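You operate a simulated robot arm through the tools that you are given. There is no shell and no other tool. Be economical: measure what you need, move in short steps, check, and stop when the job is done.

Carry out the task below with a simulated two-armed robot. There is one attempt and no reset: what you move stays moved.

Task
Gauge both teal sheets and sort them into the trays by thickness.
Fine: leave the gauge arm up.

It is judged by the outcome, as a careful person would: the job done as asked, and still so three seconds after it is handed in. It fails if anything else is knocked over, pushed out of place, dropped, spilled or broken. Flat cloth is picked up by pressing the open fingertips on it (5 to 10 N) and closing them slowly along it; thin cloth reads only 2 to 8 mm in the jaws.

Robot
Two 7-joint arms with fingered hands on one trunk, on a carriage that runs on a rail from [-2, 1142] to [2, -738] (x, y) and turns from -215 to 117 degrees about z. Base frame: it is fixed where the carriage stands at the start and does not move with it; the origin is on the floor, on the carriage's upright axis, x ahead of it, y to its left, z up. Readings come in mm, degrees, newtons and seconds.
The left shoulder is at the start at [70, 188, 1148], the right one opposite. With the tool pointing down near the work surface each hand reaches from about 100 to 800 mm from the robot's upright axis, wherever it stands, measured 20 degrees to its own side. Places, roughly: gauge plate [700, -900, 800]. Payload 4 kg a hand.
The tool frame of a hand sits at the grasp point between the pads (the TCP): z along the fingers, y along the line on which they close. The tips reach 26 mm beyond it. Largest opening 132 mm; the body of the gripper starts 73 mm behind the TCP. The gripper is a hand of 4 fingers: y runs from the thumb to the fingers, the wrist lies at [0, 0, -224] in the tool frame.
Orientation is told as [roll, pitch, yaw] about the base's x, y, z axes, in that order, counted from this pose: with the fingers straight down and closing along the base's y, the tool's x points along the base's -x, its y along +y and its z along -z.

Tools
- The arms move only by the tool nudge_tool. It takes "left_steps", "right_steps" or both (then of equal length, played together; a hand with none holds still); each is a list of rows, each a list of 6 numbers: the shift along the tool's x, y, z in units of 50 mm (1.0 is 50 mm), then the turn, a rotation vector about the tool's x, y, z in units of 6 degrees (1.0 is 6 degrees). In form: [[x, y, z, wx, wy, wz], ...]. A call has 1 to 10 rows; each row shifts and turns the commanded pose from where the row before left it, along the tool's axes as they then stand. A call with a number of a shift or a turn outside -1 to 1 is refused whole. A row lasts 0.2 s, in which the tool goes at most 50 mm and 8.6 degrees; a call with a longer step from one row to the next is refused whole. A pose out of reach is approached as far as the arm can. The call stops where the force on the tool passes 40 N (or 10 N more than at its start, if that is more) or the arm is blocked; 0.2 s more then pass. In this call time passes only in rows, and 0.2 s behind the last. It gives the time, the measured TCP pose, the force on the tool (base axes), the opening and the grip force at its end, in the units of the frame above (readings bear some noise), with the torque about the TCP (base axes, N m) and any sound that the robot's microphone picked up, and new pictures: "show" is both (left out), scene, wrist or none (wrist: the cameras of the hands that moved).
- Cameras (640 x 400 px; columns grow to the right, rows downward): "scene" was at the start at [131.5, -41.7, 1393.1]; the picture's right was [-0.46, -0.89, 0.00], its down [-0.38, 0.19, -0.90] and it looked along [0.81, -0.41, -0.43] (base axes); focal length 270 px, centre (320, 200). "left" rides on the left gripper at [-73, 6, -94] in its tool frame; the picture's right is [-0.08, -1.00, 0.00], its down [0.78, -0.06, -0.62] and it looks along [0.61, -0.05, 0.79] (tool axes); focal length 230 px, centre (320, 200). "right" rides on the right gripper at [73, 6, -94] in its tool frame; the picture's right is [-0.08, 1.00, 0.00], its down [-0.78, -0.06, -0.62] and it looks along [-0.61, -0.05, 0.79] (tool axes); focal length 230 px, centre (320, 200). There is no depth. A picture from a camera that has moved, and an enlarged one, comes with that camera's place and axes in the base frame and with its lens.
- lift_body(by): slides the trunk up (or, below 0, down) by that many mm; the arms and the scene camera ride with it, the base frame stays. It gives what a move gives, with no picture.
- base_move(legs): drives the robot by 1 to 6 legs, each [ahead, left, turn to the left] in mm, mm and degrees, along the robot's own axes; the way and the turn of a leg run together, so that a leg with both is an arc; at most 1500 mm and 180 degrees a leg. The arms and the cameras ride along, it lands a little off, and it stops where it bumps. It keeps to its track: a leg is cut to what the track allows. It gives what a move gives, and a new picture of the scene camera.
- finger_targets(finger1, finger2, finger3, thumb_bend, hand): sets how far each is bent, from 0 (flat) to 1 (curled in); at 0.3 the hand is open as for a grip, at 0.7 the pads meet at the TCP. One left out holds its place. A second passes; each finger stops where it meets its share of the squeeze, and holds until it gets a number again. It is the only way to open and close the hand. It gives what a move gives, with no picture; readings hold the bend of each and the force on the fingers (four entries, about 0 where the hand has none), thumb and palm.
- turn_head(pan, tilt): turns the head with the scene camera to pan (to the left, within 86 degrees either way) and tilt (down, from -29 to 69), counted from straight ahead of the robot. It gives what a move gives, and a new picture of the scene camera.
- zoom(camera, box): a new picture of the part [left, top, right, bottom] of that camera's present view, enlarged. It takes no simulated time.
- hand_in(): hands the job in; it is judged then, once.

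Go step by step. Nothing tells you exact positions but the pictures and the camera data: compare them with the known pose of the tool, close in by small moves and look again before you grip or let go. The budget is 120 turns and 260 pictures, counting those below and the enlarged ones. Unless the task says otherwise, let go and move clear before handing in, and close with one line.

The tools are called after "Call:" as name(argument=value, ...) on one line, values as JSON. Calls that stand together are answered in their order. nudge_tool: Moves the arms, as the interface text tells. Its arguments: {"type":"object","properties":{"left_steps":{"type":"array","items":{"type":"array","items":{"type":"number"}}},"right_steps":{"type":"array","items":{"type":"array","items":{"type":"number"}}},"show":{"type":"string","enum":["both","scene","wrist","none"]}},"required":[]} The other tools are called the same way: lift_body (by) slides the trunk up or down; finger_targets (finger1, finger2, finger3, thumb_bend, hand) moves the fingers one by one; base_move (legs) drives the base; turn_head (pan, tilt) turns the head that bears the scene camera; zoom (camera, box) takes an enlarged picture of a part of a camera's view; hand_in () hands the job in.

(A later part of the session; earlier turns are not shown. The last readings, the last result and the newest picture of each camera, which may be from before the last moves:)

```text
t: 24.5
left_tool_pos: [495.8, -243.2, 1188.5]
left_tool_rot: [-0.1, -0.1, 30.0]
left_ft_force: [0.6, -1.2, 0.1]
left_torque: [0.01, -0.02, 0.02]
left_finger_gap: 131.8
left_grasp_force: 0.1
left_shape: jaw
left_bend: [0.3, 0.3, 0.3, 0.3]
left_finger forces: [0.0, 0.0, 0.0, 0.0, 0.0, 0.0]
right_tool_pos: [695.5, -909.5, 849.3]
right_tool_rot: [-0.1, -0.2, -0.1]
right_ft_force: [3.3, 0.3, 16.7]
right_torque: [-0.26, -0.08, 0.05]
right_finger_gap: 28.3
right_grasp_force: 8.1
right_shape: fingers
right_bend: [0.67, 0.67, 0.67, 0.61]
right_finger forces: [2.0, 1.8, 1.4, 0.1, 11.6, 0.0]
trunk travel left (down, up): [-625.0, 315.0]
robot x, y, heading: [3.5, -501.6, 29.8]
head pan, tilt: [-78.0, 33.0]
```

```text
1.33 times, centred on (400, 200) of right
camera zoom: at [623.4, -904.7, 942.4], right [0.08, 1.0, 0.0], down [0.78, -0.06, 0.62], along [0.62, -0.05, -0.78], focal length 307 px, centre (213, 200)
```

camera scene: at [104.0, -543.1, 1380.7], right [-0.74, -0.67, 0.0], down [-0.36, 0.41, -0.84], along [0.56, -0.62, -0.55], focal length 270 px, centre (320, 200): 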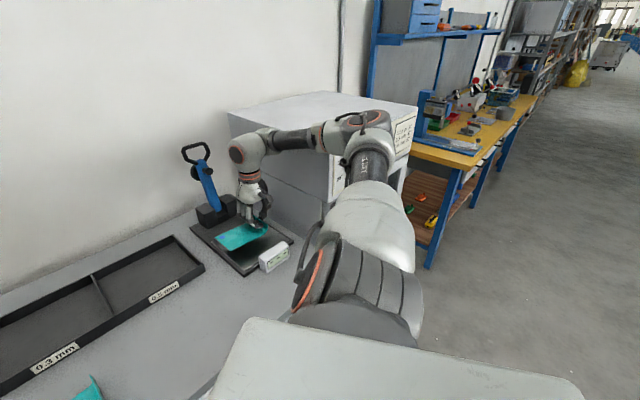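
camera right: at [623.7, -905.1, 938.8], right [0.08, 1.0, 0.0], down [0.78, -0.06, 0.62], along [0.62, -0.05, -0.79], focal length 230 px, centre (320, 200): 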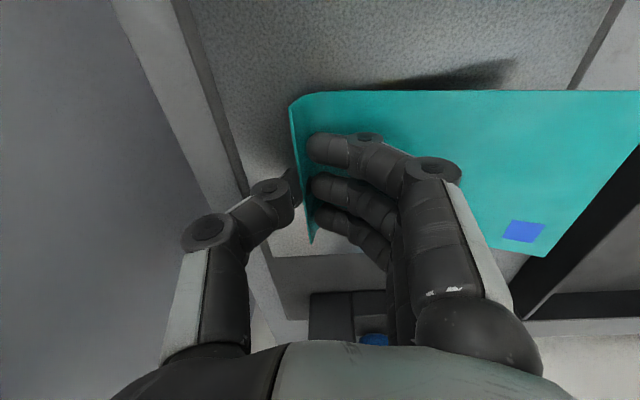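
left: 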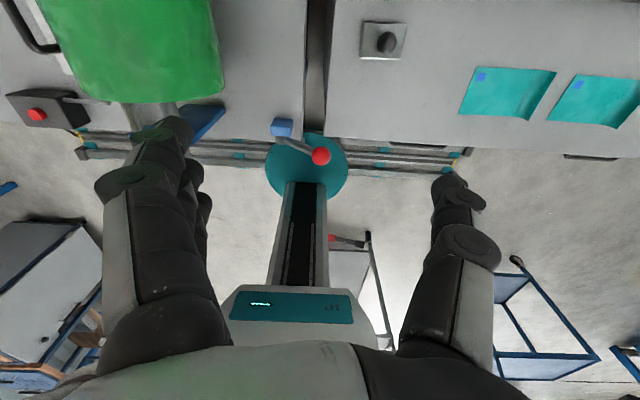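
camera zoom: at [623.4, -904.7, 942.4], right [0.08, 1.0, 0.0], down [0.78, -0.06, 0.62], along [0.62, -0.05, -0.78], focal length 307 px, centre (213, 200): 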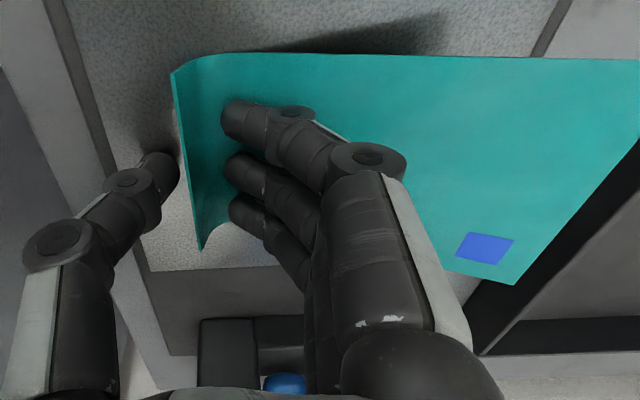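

Opening pushed the fingertips down onto the plate. I'll rise 10 mm to let the sheet fall flat, and look.

Call:
nudge_tool(right_steps=[[0, 0, -0.12, 0, 0, 0], [0, 0, -0.12, 0, 0, 0]], show="wrist")

```text
t: 25.1
left_tool_pos: [498.3, -246.0, 1188.9]
left_tool_rot: [-0.1, 0.0, 29.9]
left_ft_force: [-0.3, -0.5, 0.3]
left_torque: [0.02, -0.05, 0.02]
left_finger_gap: 132.1
left_grasp_force: 0.0
left_shape: jaw
left_bend: [0.3, 0.3, 0.3, 0.3]
left_finger forces: [0.1, 0.0, 0.0, 0.0, 0.0, 0.0]
right_tool_pos: [696.8, -910.2, 857.8]
right_tool_rot: [-0.1, -0.1, 0.0]
right_ft_force: [0.2, -0.5, -0.7]
right_torque: [0.01, 0.0, 0.01]
right_finger_gap: 30.2
right_grasp_force: 0.0
right_shape: fingers
right_bend: [0.66, 0.66, 0.66, 0.6]
right_finger forces: [0.0, 0.0, 0.0, 0.1, 0.0, 0.1]
trunk travel left (down, up): [-625.0, 315.0]
robot x, y, heading: [0.9, -502.7, 30.0]
head pan, tilt: [-78.0, 33.0]
camera right: at [623.3, -905.5, 952.2], right [0.08, 1.0, 0.0], down [0.79, -0.06, 0.62], along [0.61, -0.05, -0.79], focal length 230 px, centre (320, 200)
```

right: 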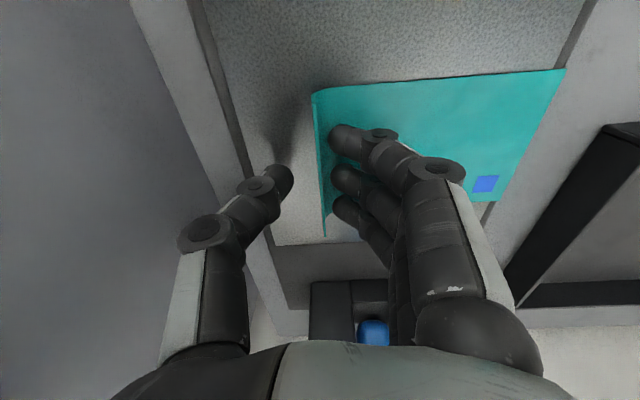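

Sheet B lies flat on the plate with its curl at y≈-911. I'll lift off straight up and back away toward the robot to prepare for the handle.

Call:
nudge_tool(right_steps=[[0, 0, -0.4, 0, 0, 0], [0, 0, -0.9, 0, 0, 0], [0, 0, -0.9, 0, 0, 0], [0, 0, -0.9, 0, 0, 0], [0.6, 0.4, -0.5, 0, 0, 0], [0.6, 0.4, -0.2, 0, 0, 0]], show="both")

Call:
finger_targets(hand="right", finger1=0.3, finger2=0.3, finger3=0.3, thumb_bend=0.3)

Call:
zoom(camera="scene", box=[160, 120, 320, 290])

```text
t: 26.5
left_tool_pos: [496.9, -245.2, 1190.2]
left_tool_rot: [0.1, 0.0, 29.9]
left_ft_force: [0.4, 0.2, -0.3]
left_torque: [-0.01, -0.05, 0.0]
left_finger_gap: 131.9
left_grasp_force: 0.0
left_shape: jaw
left_bend: [0.3, 0.3, 0.3, 0.3]
left_finger forces: [0.0, 0.0, 0.0, 0.1, 0.0, 0.0]
right_tool_pos: [635.0, -868.2, 1047.5]
right_tool_rot: [-0.1, -0.2, -0.1]
right_ft_force: [0.1, 1.0, -0.1]
right_torque: [-0.05, 0.0, 0.02]
right_finger_gap: 30.2
right_grasp_force: 0.1
right_shape: fingers
right_bend: [0.66, 0.66, 0.66, 0.6]
right_finger forces: [0.0, 0.0, 0.0, 0.0, 0.0, 0.0]
trunk travel left (down, up): [-625.0, 315.0]
robot x, y, heading: [0.8, -501.3, 30.0]
head pan, tilt: [-78.0, 33.0]
camera scene: at [102.3, -541.8, 1380.8], right [-0.74, -0.67, 0.0], down [-0.36, 0.41, -0.84], along [0.56, -0.62, -0.54], focal length 270 px, centre (320, 200)
camera right: at [562.4, -863.2, 1141.4], right [0.08, 1.0, 0.0], down [0.78, -0.06, 0.62], along [0.62, -0.05, -0.79], focal length 230 px, centre (320, 200)
```

scene: 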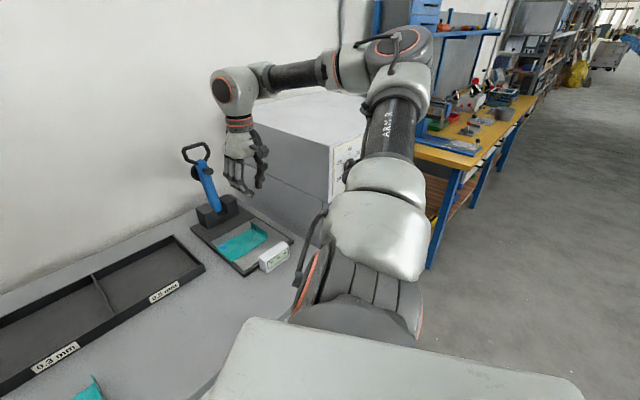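
right: 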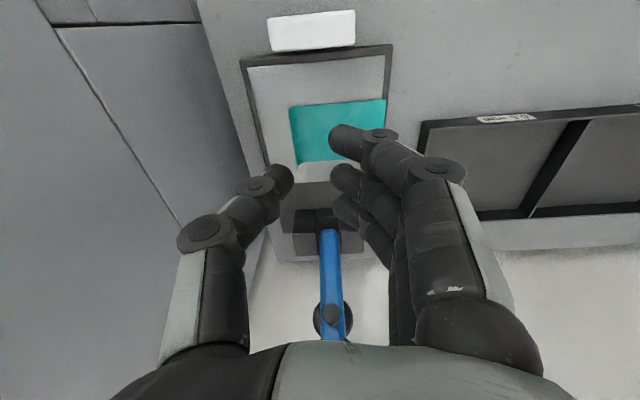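

```text
t: 27.5
left_tool_pos: [497.7, -245.5, 1188.7]
left_tool_rot: [0.0, -0.1, 29.9]
left_ft_force: [0.6, 0.4, 0.3]
left_torque: [0.02, -0.03, 0.01]
left_finger_gap: 131.7
left_grasp_force: 0.0
left_shape: jaw
left_bend: [0.3, 0.3, 0.3, 0.3]
left_finger forces: [0.0, 0.0, 0.1, 0.0, 0.0, 0.0]
right_tool_pos: [636.1, -868.9, 1048.1]
right_tool_rot: [-0.1, 0.1, -0.1]
right_ft_force: [-0.3, 0.0, 0.0]
right_torque: [0.02, -0.01, 0.02]
right_finger_gap: 135.8
right_grasp_force: 0.0
right_shape: fingers
right_bend: [0.3, 0.3, 0.3, 0.3]
right_finger forces: [0.0, 0.1, 0.0, 0.0, 0.0, 0.0]
trunk travel left (down, up): [-625.0, 315.0]
robot x, y, heading: [2.6, -497.8, 30.0]
head pan, tilt: [-78.0, 33.0]
```

```text
2.35 times, centred on (240, 205) of scene
camera zoom: at [103.1, -542.3, 1380.8], right [-0.74, -0.67, 0.0], down [-0.36, 0.41, -0.84], along [0.56, -0.62, -0.54], focal length 636 px, centre (508, 188)
```

zoom: 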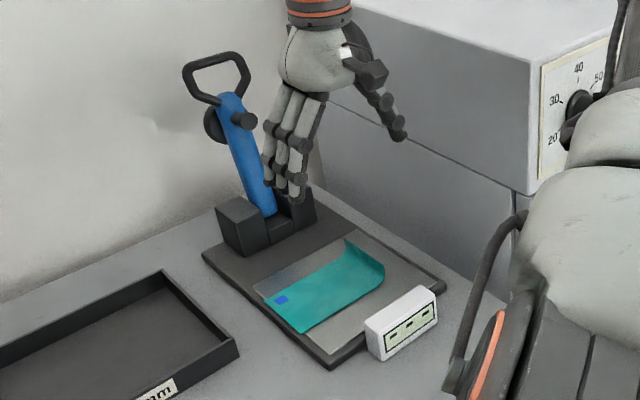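

The sheet is lying well. Now I'll tilt the hand to point forward, 60° up from straight down, for the handle.

Call:
nudge_tool(right_steps=[[0, 0, 0, 0, -1, 0], [0, 0, 0, 0, -1, 0], [0, 0, 0, 0, -1, 0], [0, 0, 0, 0, -1, 0], [0, 0, 0, 0, -1, 0], [0, 0, 0, 0, -1, 0], [0, 0, 0, 0, -1, 0], [0, 0, 0, 0, -1, 0], [0, 0, 0, 0, -1, 0], [0, 0, 0, 0, -1, 0]], show="both")

```text
t: 29.7
left_tool_pos: [499.2, -246.1, 1187.9]
left_tool_rot: [0.1, -0.1, 29.9]
left_ft_force: [-0.1, 0.4, 0.1]
left_torque: [-0.03, 0.0, 0.0]
left_finger_gap: 131.9
left_grasp_force: 0.0
left_shape: jaw
left_bend: [0.3, 0.3, 0.3, 0.3]
left_finger forces: [0.0, 0.0, 0.0, 0.0, 0.0, 0.1]
right_tool_pos: [637.2, -870.3, 1048.8]
right_tool_rot: [0.0, -60.1, 0.0]
right_ft_force: [0.5, 0.1, -0.3]
right_torque: [-0.04, 0.02, 0.0]
right_finger_gap: 135.9
right_grasp_force: 0.1
right_shape: fingers
right_bend: [0.3, 0.3, 0.3, 0.3]
right_finger forces: [0.0, 0.0, 0.0, 0.0, 0.0, 0.1]
trunk travel left (down, up): [-625.0, 315.0]
robot x, y, heading: [4.7, -503.3, 29.9]
head pan, tilt: [-78.0, 33.0]
camera scene: at [103.3, -543.2, 1380.8], right [-0.74, -0.67, 0.0], down [-0.36, 0.41, -0.84], along [0.56, -0.62, -0.55], focal length 270 px, centre (320, 200)
camera right: at [519.8, -865.6, 1032.2], right [0.04, 1.0, 0.07], down [-0.14, -0.06, 0.99], along [0.99, -0.05, 0.14], focal length 230 px, centre (320, 200)
```

scene: 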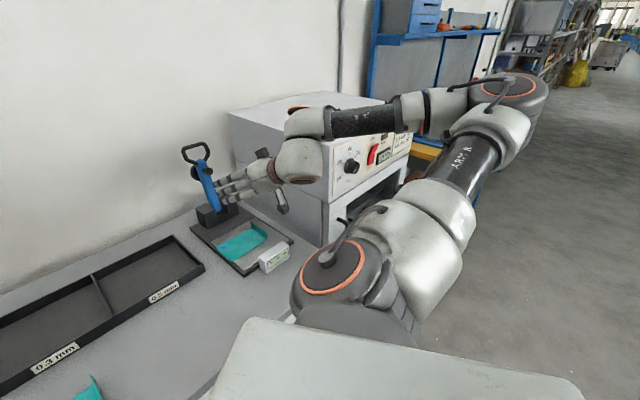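
right: 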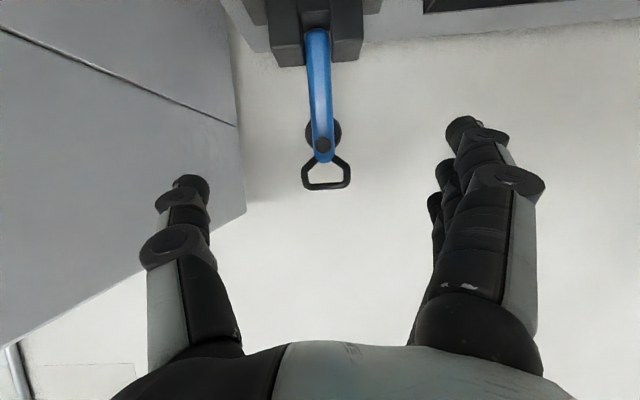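

I now have a frontal view. The loop top bar is at about (915,-872,1066) and 78 mm wide, and the pivot is near (874,-870,847). I'll advance to just short of the loop with open fingers straddling it.

Call:
nudge_tool(right_steps=[[-0.46, 0, 0.79, 0, 0, 0], [-0.46, 0, 0.79, 0, 0, 0], [-0.46, 0, 0.79, 0, 0, 0], [-0.46, 0, 0.79, 0, 0, 0], [-0.46, 0, 0.79, 0, 0, 0]], show="both")

Call:
zoom(camera="scene", box=[160, 120, 320, 290])

```text
t: 30.9
left_tool_pos: [499.3, -245.0, 1186.9]
left_tool_rot: [0.0, 0.1, 29.9]
left_ft_force: [1.2, 0.3, -0.2]
left_torque: [-0.02, -0.01, 0.02]
left_finger_gap: 131.9
left_grasp_force: 0.1
left_shape: jaw
left_bend: [0.3, 0.3, 0.3, 0.3]
left_finger forces: [0.0, 0.0, 0.1, 0.0, 0.0, 0.1]
right_tool_pos: [867.5, -869.9, 1049.4]
right_tool_rot: [-0.1, -59.9, 0.1]
right_ft_force: [0.5, -0.4, -0.1]
right_torque: [-0.01, 0.01, 0.01]
right_finger_gap: 135.8
right_grasp_force: 0.0
right_shape: fingers
right_bend: [0.3, 0.3, 0.3, 0.3]
right_finger forces: [0.1, 0.1, 0.1, 0.0, 0.0, 0.1]
trunk travel left (down, up): [-625.0, 315.0]
robot x, y, heading: [2.5, -499.8, 29.7]
head pan, tilt: [-78.0, 33.0]
camera scene: at [104.9, -541.9, 1380.6], right [-0.74, -0.67, 0.0], down [-0.36, 0.41, -0.84], along [0.56, -0.62, -0.55], focal length 270 px, centre (320, 200)
camera right: at [750.3, -865.5, 1032.4], right [0.04, 1.0, 0.07], down [-0.14, -0.06, 0.99], along [0.99, -0.05, 0.14], focal length 230 px, centre (320, 200)
```

scene: 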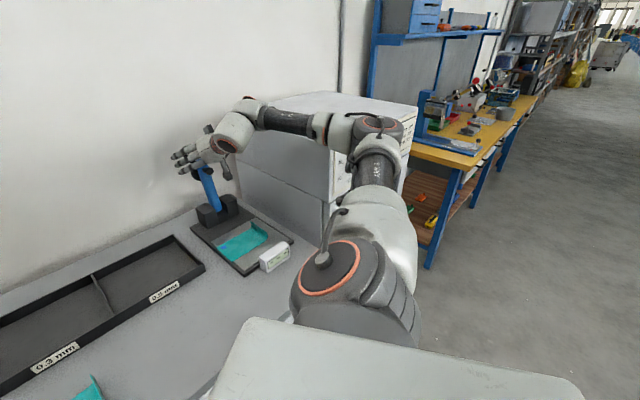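
right: 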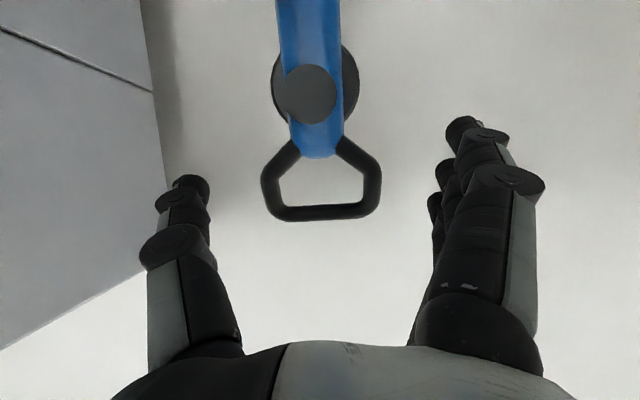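

```text
2.35 times, centred on (240, 205) of scene
camera zoom: at [104.9, -541.9, 1380.6], right [-0.74, -0.67, 0.0], down [-0.36, 0.41, -0.84], along [0.56, -0.62, -0.55], focal length 636 px, centre (508, 188)
```

zoom: 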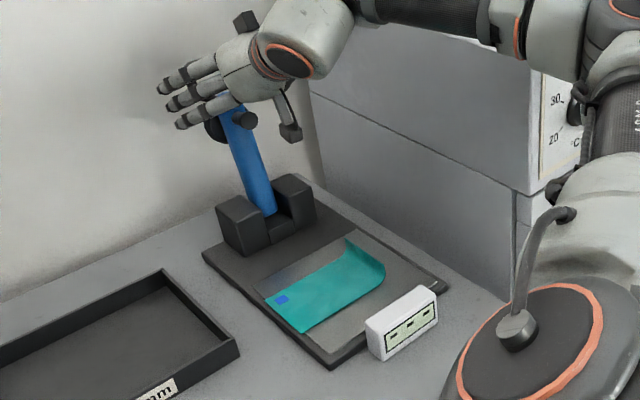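

The loop's widest part is near (897,-872,1048). I'll advance 30 mm and close the fingers onto its sides.

Call:
nudge_tool(right_steps=[[-0.28, -0.04, 0.53, 0, 0, 0]], show="none")

Call:
finger_targets(hand="right", finger1=0.46, finger2=0.46, finger3=0.46, thumb_bend=0.46)

Call:
zoom(camera="right", box=[0, 0, 640, 400])

```text
t: 31.3
left_tool_pos: [500.9, -244.7, 1187.5]
left_tool_rot: [0.1, 0.1, 29.9]
left_ft_force: [0.7, -0.3, -1.0]
left_torque: [-0.01, 0.05, 0.01]
left_finger_gap: 131.9
left_grasp_force: 0.1
left_shape: jaw
left_bend: [0.3, 0.3, 0.3, 0.3]
left_finger forces: [0.0, 0.1, 0.0, 0.0, 0.0, 0.0]
right_tool_pos: [896.4, -874.4, 1046.5]
right_tool_rot: [-0.2, -59.8, 0.1]
right_ft_force: [0.1, 0.1, -0.6]
right_torque: [-0.03, -0.03, -0.01]
right_finger_gap: 136.1
right_grasp_force: 0.1
right_shape: fingers
right_bend: [0.3, 0.3, 0.3, 0.3]
right_finger forces: [0.0, 0.0, 0.1, 0.0, 0.0, 0.0]
trunk travel left (down, up): [-625.0, 315.0]
robot x, y, heading: [3.0, -501.2, 29.8]
head pan, tilt: [-78.0, 33.0]
```

```text
t: 32.3
left_tool_pos: [497.0, -245.5, 1187.9]
left_tool_rot: [0.0, 0.0, 29.9]
left_ft_force: [0.3, -0.7, 0.2]
left_torque: [-0.01, -0.02, -0.02]
left_finger_gap: 132.0
left_grasp_force: 0.0
left_shape: jaw
left_bend: [0.3, 0.3, 0.3, 0.3]
left_finger forces: [0.0, 0.0, 0.1, 0.0, 0.1, 0.0]
right_tool_pos: [895.8, -872.8, 1048.9]
right_tool_rot: [0.0, -60.0, 0.1]
right_ft_force: [0.3, 1.1, -1.0]
right_torque: [-0.05, -0.04, 0.01]
right_finger_gap: 84.7
right_grasp_force: 0.8
right_shape: fingers
right_bend: [0.46, 0.45, 0.45, 0.46]
right_finger forces: [0.1, 0.9, 0.7, 0.0, 0.0, 0.0]
trunk travel left (down, up): [-625.0, 315.0]
robot x, y, heading: [2.8, -500.8, 29.9]
head pan, tilt: [-78.0, 33.0]
```

```text
1.00 times, centred on (320, 200) of right (not enlarged: the box is as wide or as high as the picture)
camera zoom: at [778.9, -868.2, 1032.8], right [0.04, 1.0, 0.07], down [-0.14, -0.06, 0.99], along [0.99, -0.05, 0.14], focal length 230 px, centre (320, 200)
```

zoom: 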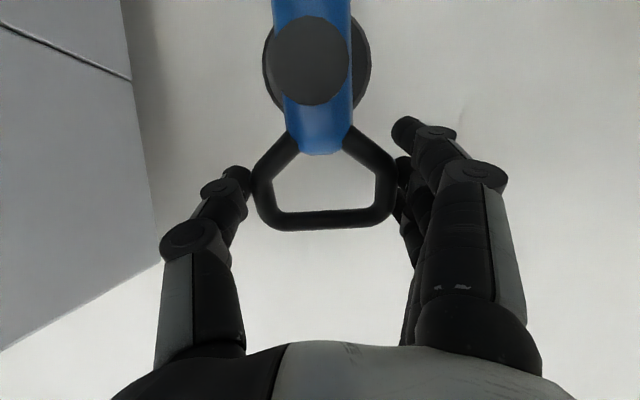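

The fingers touch the loop on the left side. I'll squeeze firmly.

Call:
finger_targets(hand="right", finger1=0.54, finger2=0.54, finger3=0.54, thumb_bend=0.54)

Call:
zoom(camera="right", box=[0, 0, 640, 400])

```text
t: 33.3
left_tool_pos: [497.6, -245.4, 1188.7]
left_tool_rot: [0.0, 0.0, 29.9]
left_ft_force: [1.2, -0.3, 0.8]
left_torque: [0.0, 0.01, 0.02]
left_finger_gap: 131.8
left_grasp_force: 0.1
left_shape: jaw
left_bend: [0.3, 0.3, 0.3, 0.3]
left_finger forces: [0.1, 0.0, 0.0, 0.0, 0.0, 0.0]
right_tool_pos: [896.9, -871.8, 1049.2]
right_tool_rot: [-0.2, -60.0, 0.1]
right_ft_force: [-0.6, 3.4, -1.1]
right_torque: [-0.12, 0.02, 0.02]
right_finger_gap: 70.4
right_grasp_force: 10.7
right_shape: fingers
right_bend: [0.53, 0.47, 0.47, 0.5]
right_finger forces: [0.6, 6.4, 6.0, 0.0, 9.1, 0.0]
trunk travel left (down, up): [-625.0, 315.0]
robot x, y, heading: [4.4, -498.2, 29.9]
head pan, tilt: [-78.0, 33.0]
```

```text
1.00 times, centred on (320, 200) of right (not enlarged: the box is as wide or as high as the picture)
camera zoom: at [778.8, -867.8, 1032.9], right [0.04, 1.0, 0.07], down [-0.14, -0.06, 0.99], along [0.99, -0.05, 0.14], focal length 230 px, centre (320, 200)
```

zoom: 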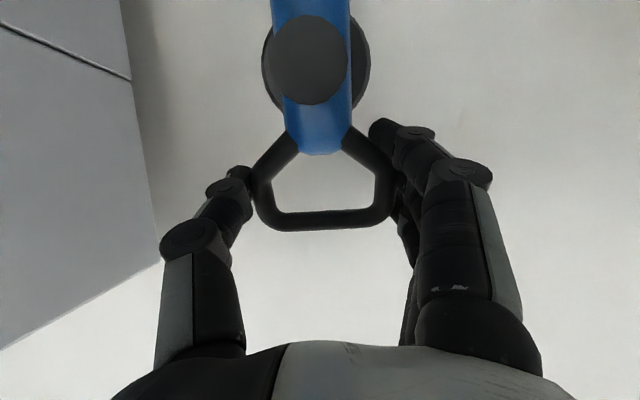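

The grip is firm, but the loop must rotate in the grip while lowering. I'll hold it only between thumb and middle finger and open the outer two.

Call:
finger_targets(hand="right", finger1=0.25, finger2=0.62, finger3=0.25, thumb_bend=0.57)

Call:
zoom(camera="right", box=[0, 0, 640, 400])

```text
t: 34.3
left_tool_pos: [498.2, -246.5, 1188.7]
left_tool_rot: [0.0, 0.0, 29.9]
left_ft_force: [0.1, -0.3, -0.3]
left_torque: [-0.01, 0.0, -0.01]
left_finger_gap: 132.0
left_grasp_force: 0.1
left_shape: jaw
left_bend: [0.3, 0.3, 0.3, 0.3]
left_finger forces: [0.1, 0.1, 0.0, 0.0, 0.1, 0.0]
right_tool_pos: [895.8, -874.6, 1049.3]
right_tool_rot: [-0.1, -60.0, 0.0]
right_ft_force: [0.4, -3.0, -0.1]
right_torque: [-0.01, 0.01, -0.08]
right_finger_gap: 111.2
right_grasp_force: 9.7
right_shape: fingers
right_bend: [0.25, 0.46, 0.25, 0.52]
right_finger forces: [0.1, 8.6, 0.0, 0.0, 11.2, 0.0]
trunk travel left (down, up): [-625.0, 315.0]
robot x, y, heading: [-1.8, -501.9, 30.1]
head pan, tilt: [-78.0, 33.0]
```

```text
1.00 times, centred on (320, 200) of right (not enlarged: the box is as wide or as high as the picture)
camera zoom: at [778.6, -869.2, 1032.8], right [0.04, 1.0, 0.07], down [-0.14, -0.06, 0.99], along [0.99, -0.05, 0.14], focal length 230 px, centre (320, 200)
```

zoom: 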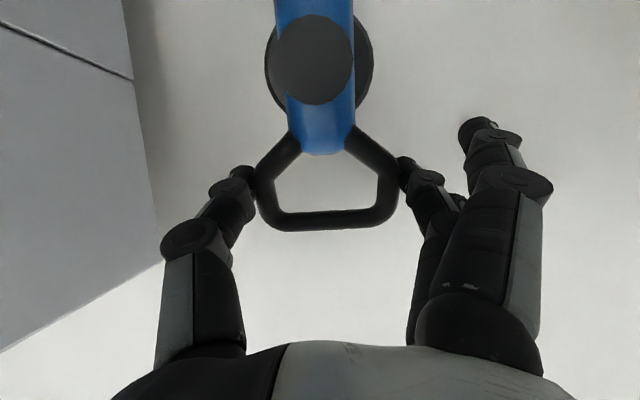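

Pinched at thumb and middle finger. I'll pull the arm forward 50 mm along its arc and check that it follows.

Call:
nudge_tool(right_steps=[[0.137, 0, -0.227, 0, 0, 0], [0.137, 0, -0.227, 0, 0, 0], [0.137, 0, -0.227, 0, 0, 0], [0.137, 0, -0.227, 0, 0, 0]], show="wrist")

Call:
zoom(camera="scene", box=[160, 120, 320, 290])

```text
t: 35.3
left_tool_pos: [493.9, -246.1, 1189.1]
left_tool_rot: [-0.2, 0.0, 29.9]
left_ft_force: [0.2, -0.1, 0.0]
left_torque: [0.0, 0.04, -0.01]
left_finger_gap: 131.7
left_grasp_force: 0.0
left_shape: jaw
left_bend: [0.3, 0.3, 0.3, 0.3]
left_finger forces: [0.1, 0.0, 0.0, 0.0, 0.0, 0.0]
right_tool_pos: [841.9, -874.2, 1049.3]
right_tool_rot: [-0.2, -60.1, 0.1]
right_ft_force: [-1.4, -4.8, 14.1]
right_torque: [-0.16, -0.25, -0.19]
right_finger_gap: 112.5
right_grasp_force: 10.4
right_shape: fingers
right_bend: [0.25, 0.48, 0.25, 0.52]
right_finger forces: [0.0, 7.3, 0.0, 0.0, 12.7, 0.1]
trunk travel left (down, up): [-625.0, 315.0]
robot x, y, heading: [0.3, -497.6, 29.8]
head pan, tilt: [-78.0, 33.0]
camera right: at [723.2, -867.7, 1033.9], right [0.04, 1.0, 0.07], down [-0.15, -0.06, 0.99], along [0.99, -0.05, 0.14], focal length 230 px, centre (320, 200)
```

right: 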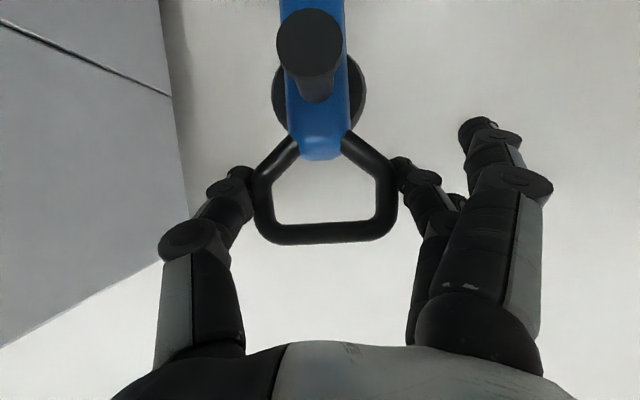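

```text
2.35 times, centred on (240, 205) of scene
camera zoom: at [100.4, -542.4, 1381.0], right [-0.74, -0.67, 0.0], down [-0.36, 0.41, -0.84], along [0.56, -0.62, -0.54], focal length 636 px, centre (508, 188)
```

zoom: 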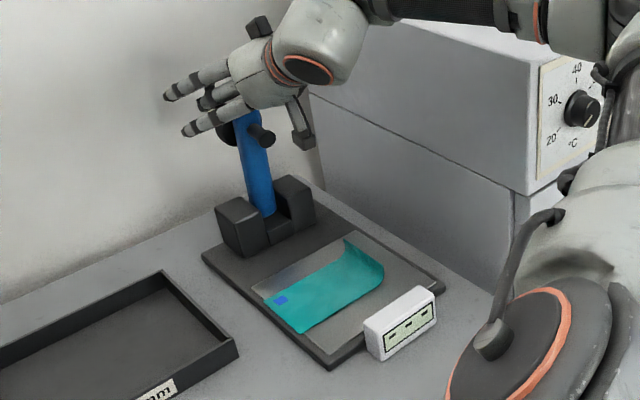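

The arm follows the hand. I'll continue along the arc about (860,845) while tilting the hand steeper.

Call:
nudge_tool(right_steps=[[0.18, 0, -0.312, 0, 0.6, 0], [0.26, 0, -0.25, 0, 0.6, 0], [0.296, 0, -0.208, 0, 0.6, 0], [0.322, 0, -0.163, 0, 0.6, 0]], show="wrist")

Call:
zoom(camera="scene", box=[160, 120, 320, 290])

```text
t: 36.3
left_tool_pos: [497.5, -246.5, 1188.8]
left_tool_rot: [0.1, -0.1, 29.9]
left_ft_force: [0.1, 0.1, -0.7]
left_torque: [-0.04, -0.01, 0.01]
left_finger_gap: 131.9
left_grasp_force: 0.1
left_shape: jaw
left_bend: [0.3, 0.3, 0.3, 0.3]
left_finger forces: [0.0, 0.1, 0.0, 0.0, 0.0, 0.0]
right_tool_pos: [771.3, -872.0, 1031.1]
right_tool_rot: [0.0, -45.6, 0.0]
right_ft_force: [-1.8, -6.7, 4.0]
right_torque: [0.07, -0.12, -0.36]
right_finger_gap: 113.1
right_grasp_force: 10.8
right_shape: fingers
right_bend: [0.25, 0.48, 0.25, 0.52]
right_finger forces: [0.0, 7.8, 0.0, 0.0, 14.5, 0.1]
trunk travel left (down, up): [-625.0, 315.0]
robot x, y, heading: [5.7, -499.5, 30.2]
head pan, tilt: [-78.0, 33.0]
camera right: at [653.8, -867.2, 1044.6], right [0.06, 1.0, 0.06], down [0.11, -0.06, 0.99], along [0.99, -0.05, -0.11], focal length 230 px, centre (320, 200)
```

right: 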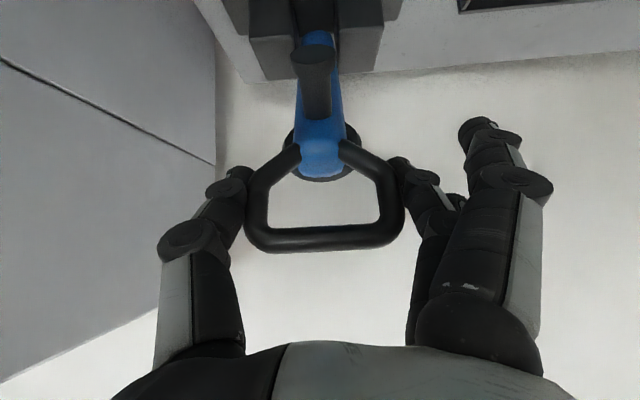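

```text
2.35 times, centred on (240, 205) of scene
camera zoom: at [102.4, -543.5, 1380.7], right [-0.74, -0.67, 0.0], down [-0.36, 0.41, -0.84], along [0.56, -0.62, -0.54], focal length 636 px, centre (508, 188)
```

zoom: 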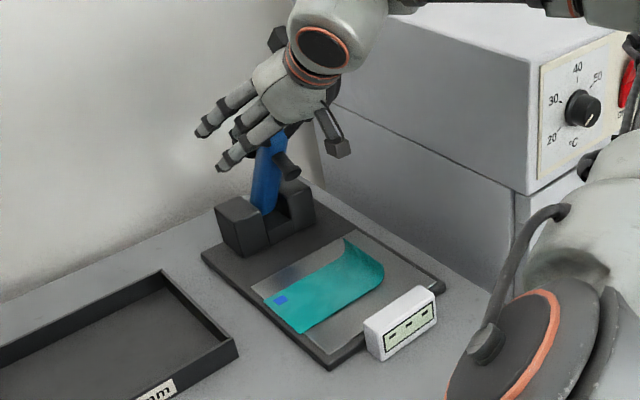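

Following nicely. I'll continue to about 55° forward.

Call:
nudge_tool(right_steps=[[0.342, 0, -0.112, 0, 0.6, 0], [0.356, 0, -0.06, 0, 0.6, 0], [0.36, 0, -0.005, 0, 0.6, 0], [0.36, 0, 0.047, 0, 0.6, 0], [0.347, 0, 0.103, 0, 0.6, 0], [0.327, 0, 0.151, 0, 0, 0]], show="wrist")

Call:
zoom(camera="scene", box=[160, 120, 320, 290])

```text
t: 37.7
left_tool_pos: [500.6, -245.7, 1187.0]
left_tool_rot: [0.1, 0.2, 30.0]
left_ft_force: [-0.2, -1.4, -0.3]
left_torque: [-0.01, 0.01, 0.01]
left_finger_gap: 132.0
left_grasp_force: 0.0
left_shape: jaw
left_bend: [0.3, 0.3, 0.3, 0.3]
left_finger forces: [0.1, 0.0, 0.0, 0.0, 0.0, 0.0]
right_tool_pos: [694.7, -874.5, 960.0]
right_tool_rot: [0.0, -27.5, 0.0]
right_ft_force: [15.1, -0.7, -9.3]
right_torque: [-0.05, -0.21, 0.04]
right_finger_gap: 112.4
right_grasp_force: 11.4
right_shape: fingers
right_bend: [0.25, 0.45, 0.25, 0.52]
right_finger forces: [0.1, 11.0, 0.1, 0.0, 11.0, 0.1]
trunk travel left (down, up): [-625.0, 315.0]
robot x, y, heading: [3.7, -499.8, 30.0]
head pan, tilt: [-78.0, 33.0]
camera right: at [587.5, -868.8, 1009.6], right [0.07, 1.0, 0.04], down [0.41, -0.06, 0.91], along [0.91, -0.05, -0.41], focal length 230 px, centre (320, 200)
```

right: 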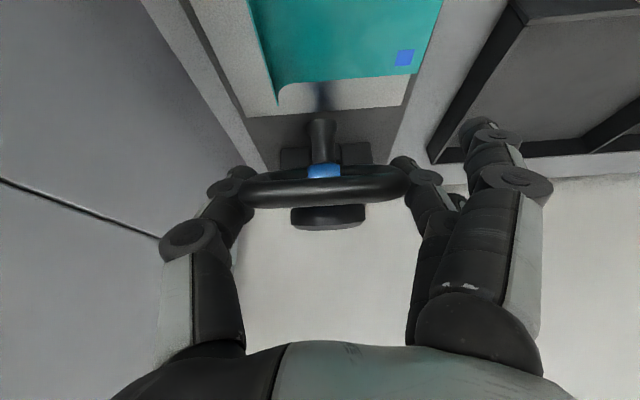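

```text
2.35 times, centred on (240, 205) of scene
camera zoom: at [107.4, -543.1, 1380.4], right [-0.74, -0.67, 0.0], down [-0.37, 0.41, -0.84], along [0.56, -0.62, -0.55], focal length 636 px, centre (508, 188)
```

zoom: 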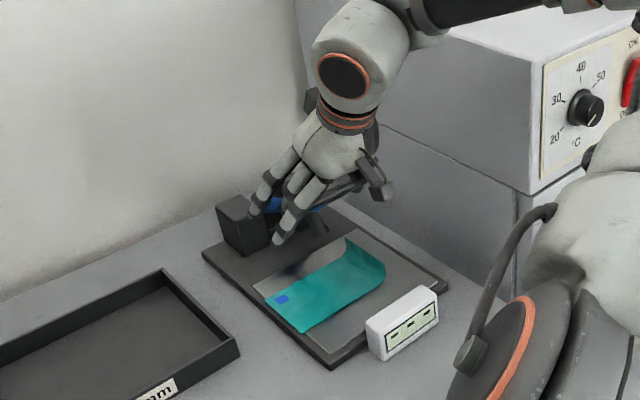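

The reading shows I'm slightly outside the arc. I'll correct inward and continue down.

Call:
nudge_tool(right_steps=[[0.148, 0, 0.14, 0, 0, 0], [0.148, 0, 0.14, 0, 0, 0], [0.17, 0, 0.13, 0, 0, 0], [0.17, 0, 0.13, 0, 0, 0], [0.155, 0, 0.147, 0, 0, 0], [0.155, 0, 0.147, 0, 0, 0]], show="wrist")

Call:
zoom(camera="scene", box=[160, 120, 320, 290])

```text
t: 39.1
left_tool_pos: [499.6, -245.8, 1187.9]
left_tool_rot: [0.1, 0.1, 29.9]
left_ft_force: [-0.3, 0.3, 0.1]
left_torque: [0.0, 0.01, 0.01]
left_finger_gap: 132.0
left_grasp_force: 0.1
left_shape: jaw
left_bend: [0.3, 0.3, 0.3, 0.3]
left_finger forces: [0.0, 0.0, 0.0, 0.0, 0.0, 0.0]
right_tool_pos: [669.4, -875.3, 902.0]
right_tool_rot: [0.1, -27.4, -0.1]
right_ft_force: [13.4, -1.8, -2.5]
right_torque: [-0.08, -0.18, 0.16]
right_finger_gap: 111.9
right_grasp_force: 9.3
right_shape: fingers
right_bend: [0.25, 0.46, 0.25, 0.52]
right_finger forces: [0.1, 7.8, 0.1, 0.1, 10.6, 0.0]
trunk travel left (down, up): [-625.0, 315.0]
robot x, y, heading: [1.5, -502.8, 29.8]
head pan, tilt: [-78.0, 33.0]
camera right: at [561.9, -868.9, 951.6], right [0.07, 1.0, 0.04], down [0.41, -0.06, 0.91], along [0.91, -0.05, -0.41], focal length 230 px, centre (320, 200)
```

right: 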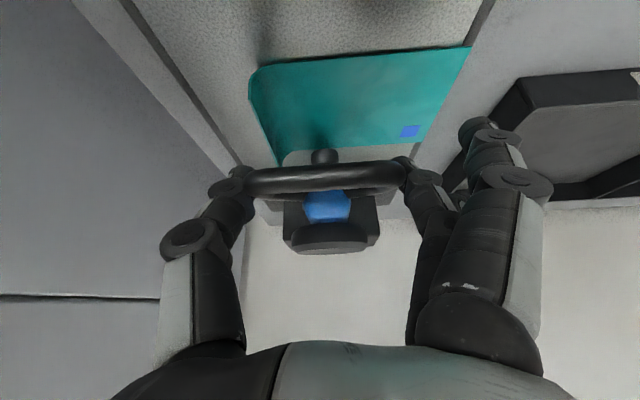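

```text
2.35 times, centred on (240, 205) of scene
camera zoom: at [106.1, -543.0, 1380.5], right [-0.74, -0.67, 0.0], down [-0.37, 0.41, -0.84], along [0.56, -0.62, -0.55], focal length 636 px, centre (508, 188)
```

zoom: 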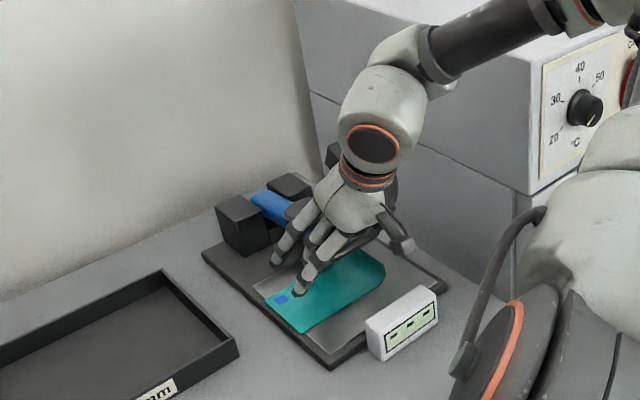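

Nearly down. I'll lower more, trimmed inward.

Call:
nudge_tool(right_steps=[[0.06, 0, 0.17, 0, 0, 0], [0.07, 0, 0.167, 0, 0, 0], [0.07, 0, 0.16, 0, 0, 0]], show="wrist")

Call:
zoom(camera="scene", box=[200, 170, 320, 290])

```text
t: 39.9
left_tool_pos: [496.2, -245.5, 1189.2]
left_tool_rot: [-0.1, -0.1, 29.7]
left_ft_force: [-0.8, -0.2, -1.0]
left_torque: [-0.03, 0.02, 0.02]
left_finger_gap: 131.5
left_grasp_force: 0.1
left_shape: jaw
left_bend: [0.3, 0.3, 0.3, 0.3]
left_finger forces: [0.0, 0.0, 0.0, 0.0, 0.0, 0.1]
right_tool_pos: [668.6, -874.2, 879.0]
right_tool_rot: [-0.2, -28.0, 0.0]
right_ft_force: [0.8, -4.9, 15.1]
right_torque: [-0.4, -0.06, 0.08]
right_finger_gap: 111.8
right_grasp_force: 9.8
right_shape: fingers
right_bend: [0.25, 0.48, 0.25, 0.52]
right_finger forces: [0.0, 6.0, 0.0, 0.0, 13.8, 0.1]
trunk travel left (down, up): [-625.0, 315.0]
robot x, y, heading: [-1.8, -505.1, 30.2]
head pan, tilt: [-78.0, 33.0]
camera right: at [561.2, -868.5, 928.2], right [0.07, 1.0, 0.03], down [0.41, -0.06, 0.91], along [0.91, -0.05, -0.41], focal length 230 px, centre (320, 200)
```

right: 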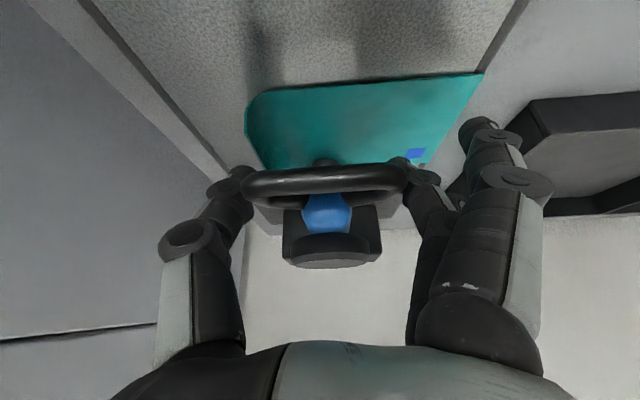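

```text
3.33 times, centred on (260, 230) of scene
camera zoom: at [101.3, -542.1, 1381.3], right [-0.74, -0.67, 0.0], down [-0.36, 0.41, -0.84], along [0.56, -0.62, -0.54], focal length 901 px, centre (520, 100)
```

zoom: 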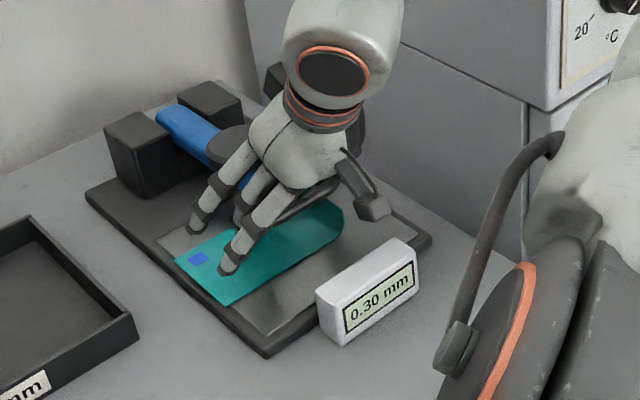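

The display shows 0.30 mm. I'll release the handle slightly for an undisturbed reading under the arm's own weight.

Call:
finger_targets(hand="right", finger2=0.38, thumb_bend=0.42)

Call:
zoom(camera="scene", box=[200, 170, 320, 290])

Call:
zoom(camera="right", box=[0, 0, 640, 400])

```text
t: 40.9
left_tool_pos: [497.3, -245.9, 1188.6]
left_tool_rot: [0.1, 0.0, 29.9]
left_ft_force: [0.3, 0.1, -0.2]
left_torque: [0.03, 0.01, -0.02]
left_finger_gap: 131.9
left_grasp_force: 0.0
left_shape: jaw
left_bend: [0.3, 0.3, 0.3, 0.3]
left_finger forces: [0.0, 0.1, 0.1, 0.1, 0.1, 0.0]
right_tool_pos: [669.9, -873.0, 877.3]
right_tool_rot: [-0.1, -27.7, 0.0]
right_ft_force: [0.5, 0.2, 1.1]
right_torque: [0.0, 0.01, 0.0]
right_finger_gap: 121.5
right_grasp_force: 0.0
right_shape: fingers
right_bend: [0.25, 0.38, 0.25, 0.42]
right_finger forces: [0.0, 0.0, 0.0, 0.0, 0.0, 0.0]
trunk travel left (down, up): [-625.0, 315.0]
robot x, y, heading: [-0.5, -501.9, 30.0]
head pan, tilt: [-78.0, 33.0]
```

```text
3.33 times, centred on (260, 230) of scene
camera zoom: at [103.0, -542.3, 1380.8], right [-0.74, -0.67, 0.0], down [-0.36, 0.41, -0.84], along [0.56, -0.62, -0.54], focal length 901 px, centre (520, 100)
```

zoom: 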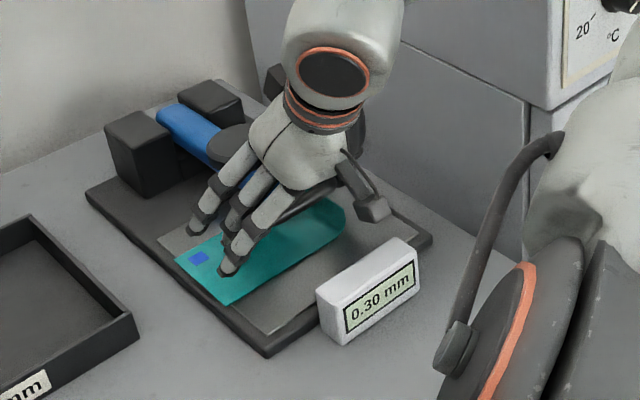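

```text
1.00 times, centred on (320, 200) of right (not enlarged: the box is as wide or as high as the picture)
camera zoom: at [561.9, -868.0, 926.3], right [0.07, 1.0, 0.04], down [0.41, -0.06, 0.91], along [0.91, -0.05, -0.41], focal length 230 px, centre (320, 200)
```

zoom: 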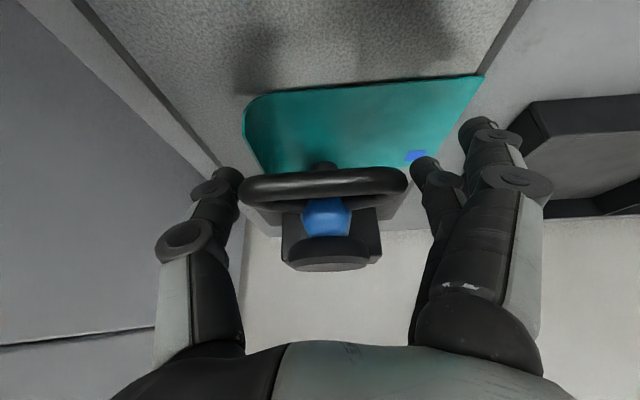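

Confirmed at 0.30 mm with nothing touching, so sheet B goes in the 0.3 tray. I'll regrip and raise the arm back along the same path.

Call:
finger_targets(hand="right", finger2=0.62, thumb_bend=0.57)

Call:
nudge_tool(right_steps=[[-0.07, 0, -0.16, 0, 0, 0], [-0.07, 0, -0.167, 0, 0, 0], [-0.06, 0, -0.17, 0, 0, 0], [-0.155, 0, -0.147, 0, 0, 0], [-0.155, 0, -0.147, 0, 0, 0], [-0.17, 0, -0.13, 0, 0, 0], [-0.17, 0, -0.13, 0, 0, 0], [-0.148, 0, -0.14, 0, 0, 0], [-0.148, 0, -0.14, 0, 0, 0]], show="wrist")

```text
t: 41.9
left_tool_pos: [498.2, -245.9, 1188.3]
left_tool_rot: [0.0, 0.0, 29.9]
left_ft_force: [-1.2, 0.0, -1.7]
left_torque: [0.0, 0.0, 0.0]
left_finger_gap: 131.8
left_grasp_force: 0.0
left_shape: jaw
left_bend: [0.3, 0.3, 0.3, 0.3]
left_finger forces: [0.0, 0.0, 0.0, 0.1, 0.0, 0.0]
right_tool_pos: [670.2, -874.4, 876.9]
right_tool_rot: [0.1, -27.6, -0.1]
right_ft_force: [0.8, -5.8, -1.4]
right_torque: [-0.13, 0.03, 0.13]
right_finger_gap: 111.9
right_grasp_force: 12.3
right_shape: fingers
right_bend: [0.25, 0.5, 0.25, 0.52]
right_finger forces: [0.1, 9.7, 0.0, 0.0, 14.7, 0.1]
trunk travel left (down, up): [-625.0, 315.0]
robot x, y, heading: [1.5, -498.9, 30.1]
head pan, tilt: [-78.0, 33.0]
```

```text
t: 43.9
left_tool_pos: [499.6, -246.5, 1188.4]
left_tool_rot: [0.1, -0.1, 29.8]
left_ft_force: [-0.9, 0.0, 0.3]
left_torque: [-0.02, -0.03, -0.02]
left_finger_gap: 131.9
left_grasp_force: 0.1
left_shape: jaw
left_bend: [0.3, 0.3, 0.3, 0.3]
left_finger forces: [0.1, 0.0, 0.0, 0.1, 0.0, 0.0]
right_tool_pos: [692.4, -874.0, 961.4]
right_tool_rot: [0.1, -27.5, 0.0]
right_ft_force: [2.9, -8.1, -5.7]
right_torque: [-0.48, 0.28, 0.76]
right_finger_gap: 112.7
right_grasp_force: 15.3
right_shape: fingers
right_bend: [0.25, 0.5, 0.25, 0.52]
right_finger forces: [0.0, 15.1, 0.1, 0.0, 16.0, 0.0]
trunk travel left (down, up): [-625.0, 315.0]
robot x, y, heading: [2.6, -501.1, 29.8]
head pan, tilt: [-78.0, 33.0]
camera right: at [584.0, -868.3, 1009.9], right [0.07, 1.0, 0.04], down [0.41, -0.06, 0.91], along [0.91, -0.05, -0.41], focal length 230 px, centre (320, 200)
```

right: 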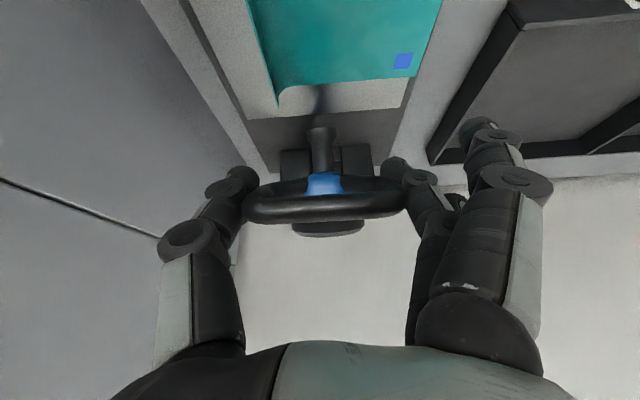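

The arm follows upward. I'll continue the reversed arc.

Call:
nudge_tool(right_steps=[[-0.327, 0, -0.151, 0, -0.6, 0], [-0.347, 0, -0.103, 0, -0.6, 0], [-0.36, 0, -0.047, 0, -0.6, 0], [-0.36, 0, 0.005, 0, -0.6, 0], [-0.356, 0, 0.06, 0, -0.6, 0], [-0.342, 0, 0.112, 0, -0.6, 0], [-0.322, 0, 0.163, 0, -0.6, 0], [-0.296, 0, 0.208, 0, -0.6, 0], [-0.26, 0, 0.25, 0, -0.6, 0], [-0.18, 0, 0.312, 0, 0, 0]], show="wrist")

Call:
zoom(camera="scene", box=[160, 120, 320, 290])

```text
t: 46.1
left_tool_pos: [498.4, -246.3, 1188.3]
left_tool_rot: [0.0, 0.1, 30.0]
left_ft_force: [0.3, -0.1, 0.2]
left_torque: [0.02, 0.01, 0.01]
left_finger_gap: 131.9
left_grasp_force: 0.1
left_shape: jaw
left_bend: [0.3, 0.3, 0.3, 0.3]
left_finger forces: [0.0, 0.1, 0.0, 0.0, 0.1, 0.0]
right_tool_pos: [843.1, -872.8, 1047.0]
right_tool_rot: [-0.1, -60.0, 0.2]
right_ft_force: [0.3, -0.5, 0.7]
right_torque: [0.01, 0.04, 0.02]
right_finger_gap: 98.9
right_grasp_force: 0.1
right_shape: fingers
right_bend: [0.25, 0.59, 0.25, 0.56]
right_finger forces: [0.1, 0.0, 0.0, 0.0, 0.0, 0.0]
trunk travel left (down, up): [-625.0, 315.0]
robot x, y, heading: [-2.7, -498.3, 29.7]
head pan, tilt: [-78.0, 33.0]
camera right: at [726.3, -867.6, 1031.7], right [0.04, 1.0, 0.07], down [-0.14, -0.06, 0.99], along [0.99, -0.05, 0.14], focal length 230 px, centre (320, 200)
```

right: 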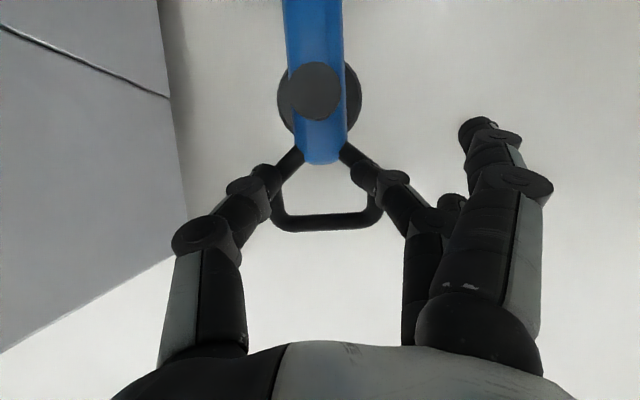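

```text
2.35 times, centred on (240, 205) of scene
camera zoom: at [104.5, -542.5, 1380.7], right [-0.74, -0.67, 0.0], down [-0.36, 0.41, -0.84], along [0.56, -0.62, -0.55], focal length 636 px, centre (508, 188)
```

zoom: 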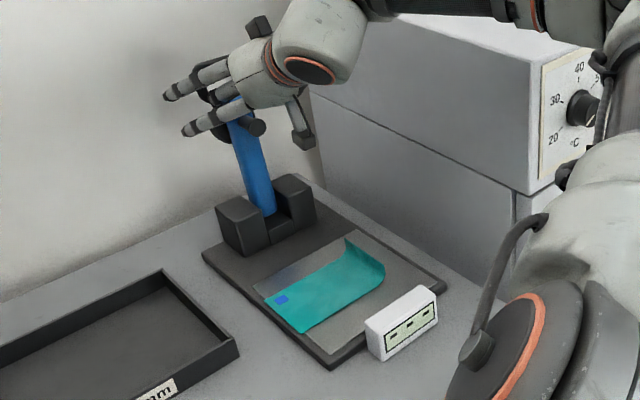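

The loop slipped behind the fingertips near the top, and the arm now leans nearly upright against them. I'll push gently forward to bring it back to its rest.

Call:
nudge_tool(right_steps=[[-0.1, 0, 0.173, 0, 0, 0], [-0.1, 0, 0.173, 0, 0, 0]], show="wrist")

```text
t: 46.7
left_tool_pos: [497.5, -245.7, 1186.9]
left_tool_rot: [-0.1, -0.1, 29.9]
left_ft_force: [0.3, -0.2, 0.1]
left_torque: [0.0, -0.01, -0.03]
left_finger_gap: 131.7
left_grasp_force: 0.0
left_shape: jaw
left_bend: [0.3, 0.3, 0.3, 0.3]
left_finger forces: [0.0, 0.0, 0.0, 0.0, 0.0, 0.0]
right_tool_pos: [862.3, -873.6, 1048.1]
right_tool_rot: [-0.1, -60.0, 0.0]
right_ft_force: [0.3, 0.1, -0.4]
right_torque: [0.0, 0.01, 0.0]
right_finger_gap: 99.1
right_grasp_force: 0.0
right_shape: fingers
right_bend: [0.25, 0.59, 0.25, 0.56]
right_finger forces: [0.0, 0.0, 0.0, 0.0, 0.0, 0.0]
trunk travel left (down, up): [-625.0, 315.0]
robot x, y, heading: [3.9, -501.4, 29.9]
head pan, tilt: [-78.0, 33.0]
camera right: at [745.4, -867.6, 1032.0], right [0.04, 1.0, 0.07], down [-0.14, -0.06, 0.99], along [0.99, -0.05, 0.14], focal length 230 px, centre (320, 200)
```

right: 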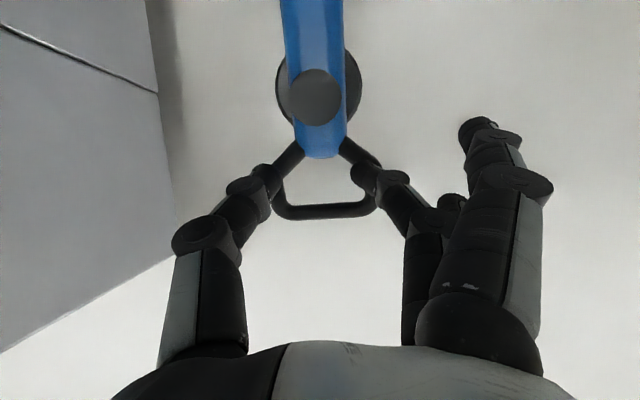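

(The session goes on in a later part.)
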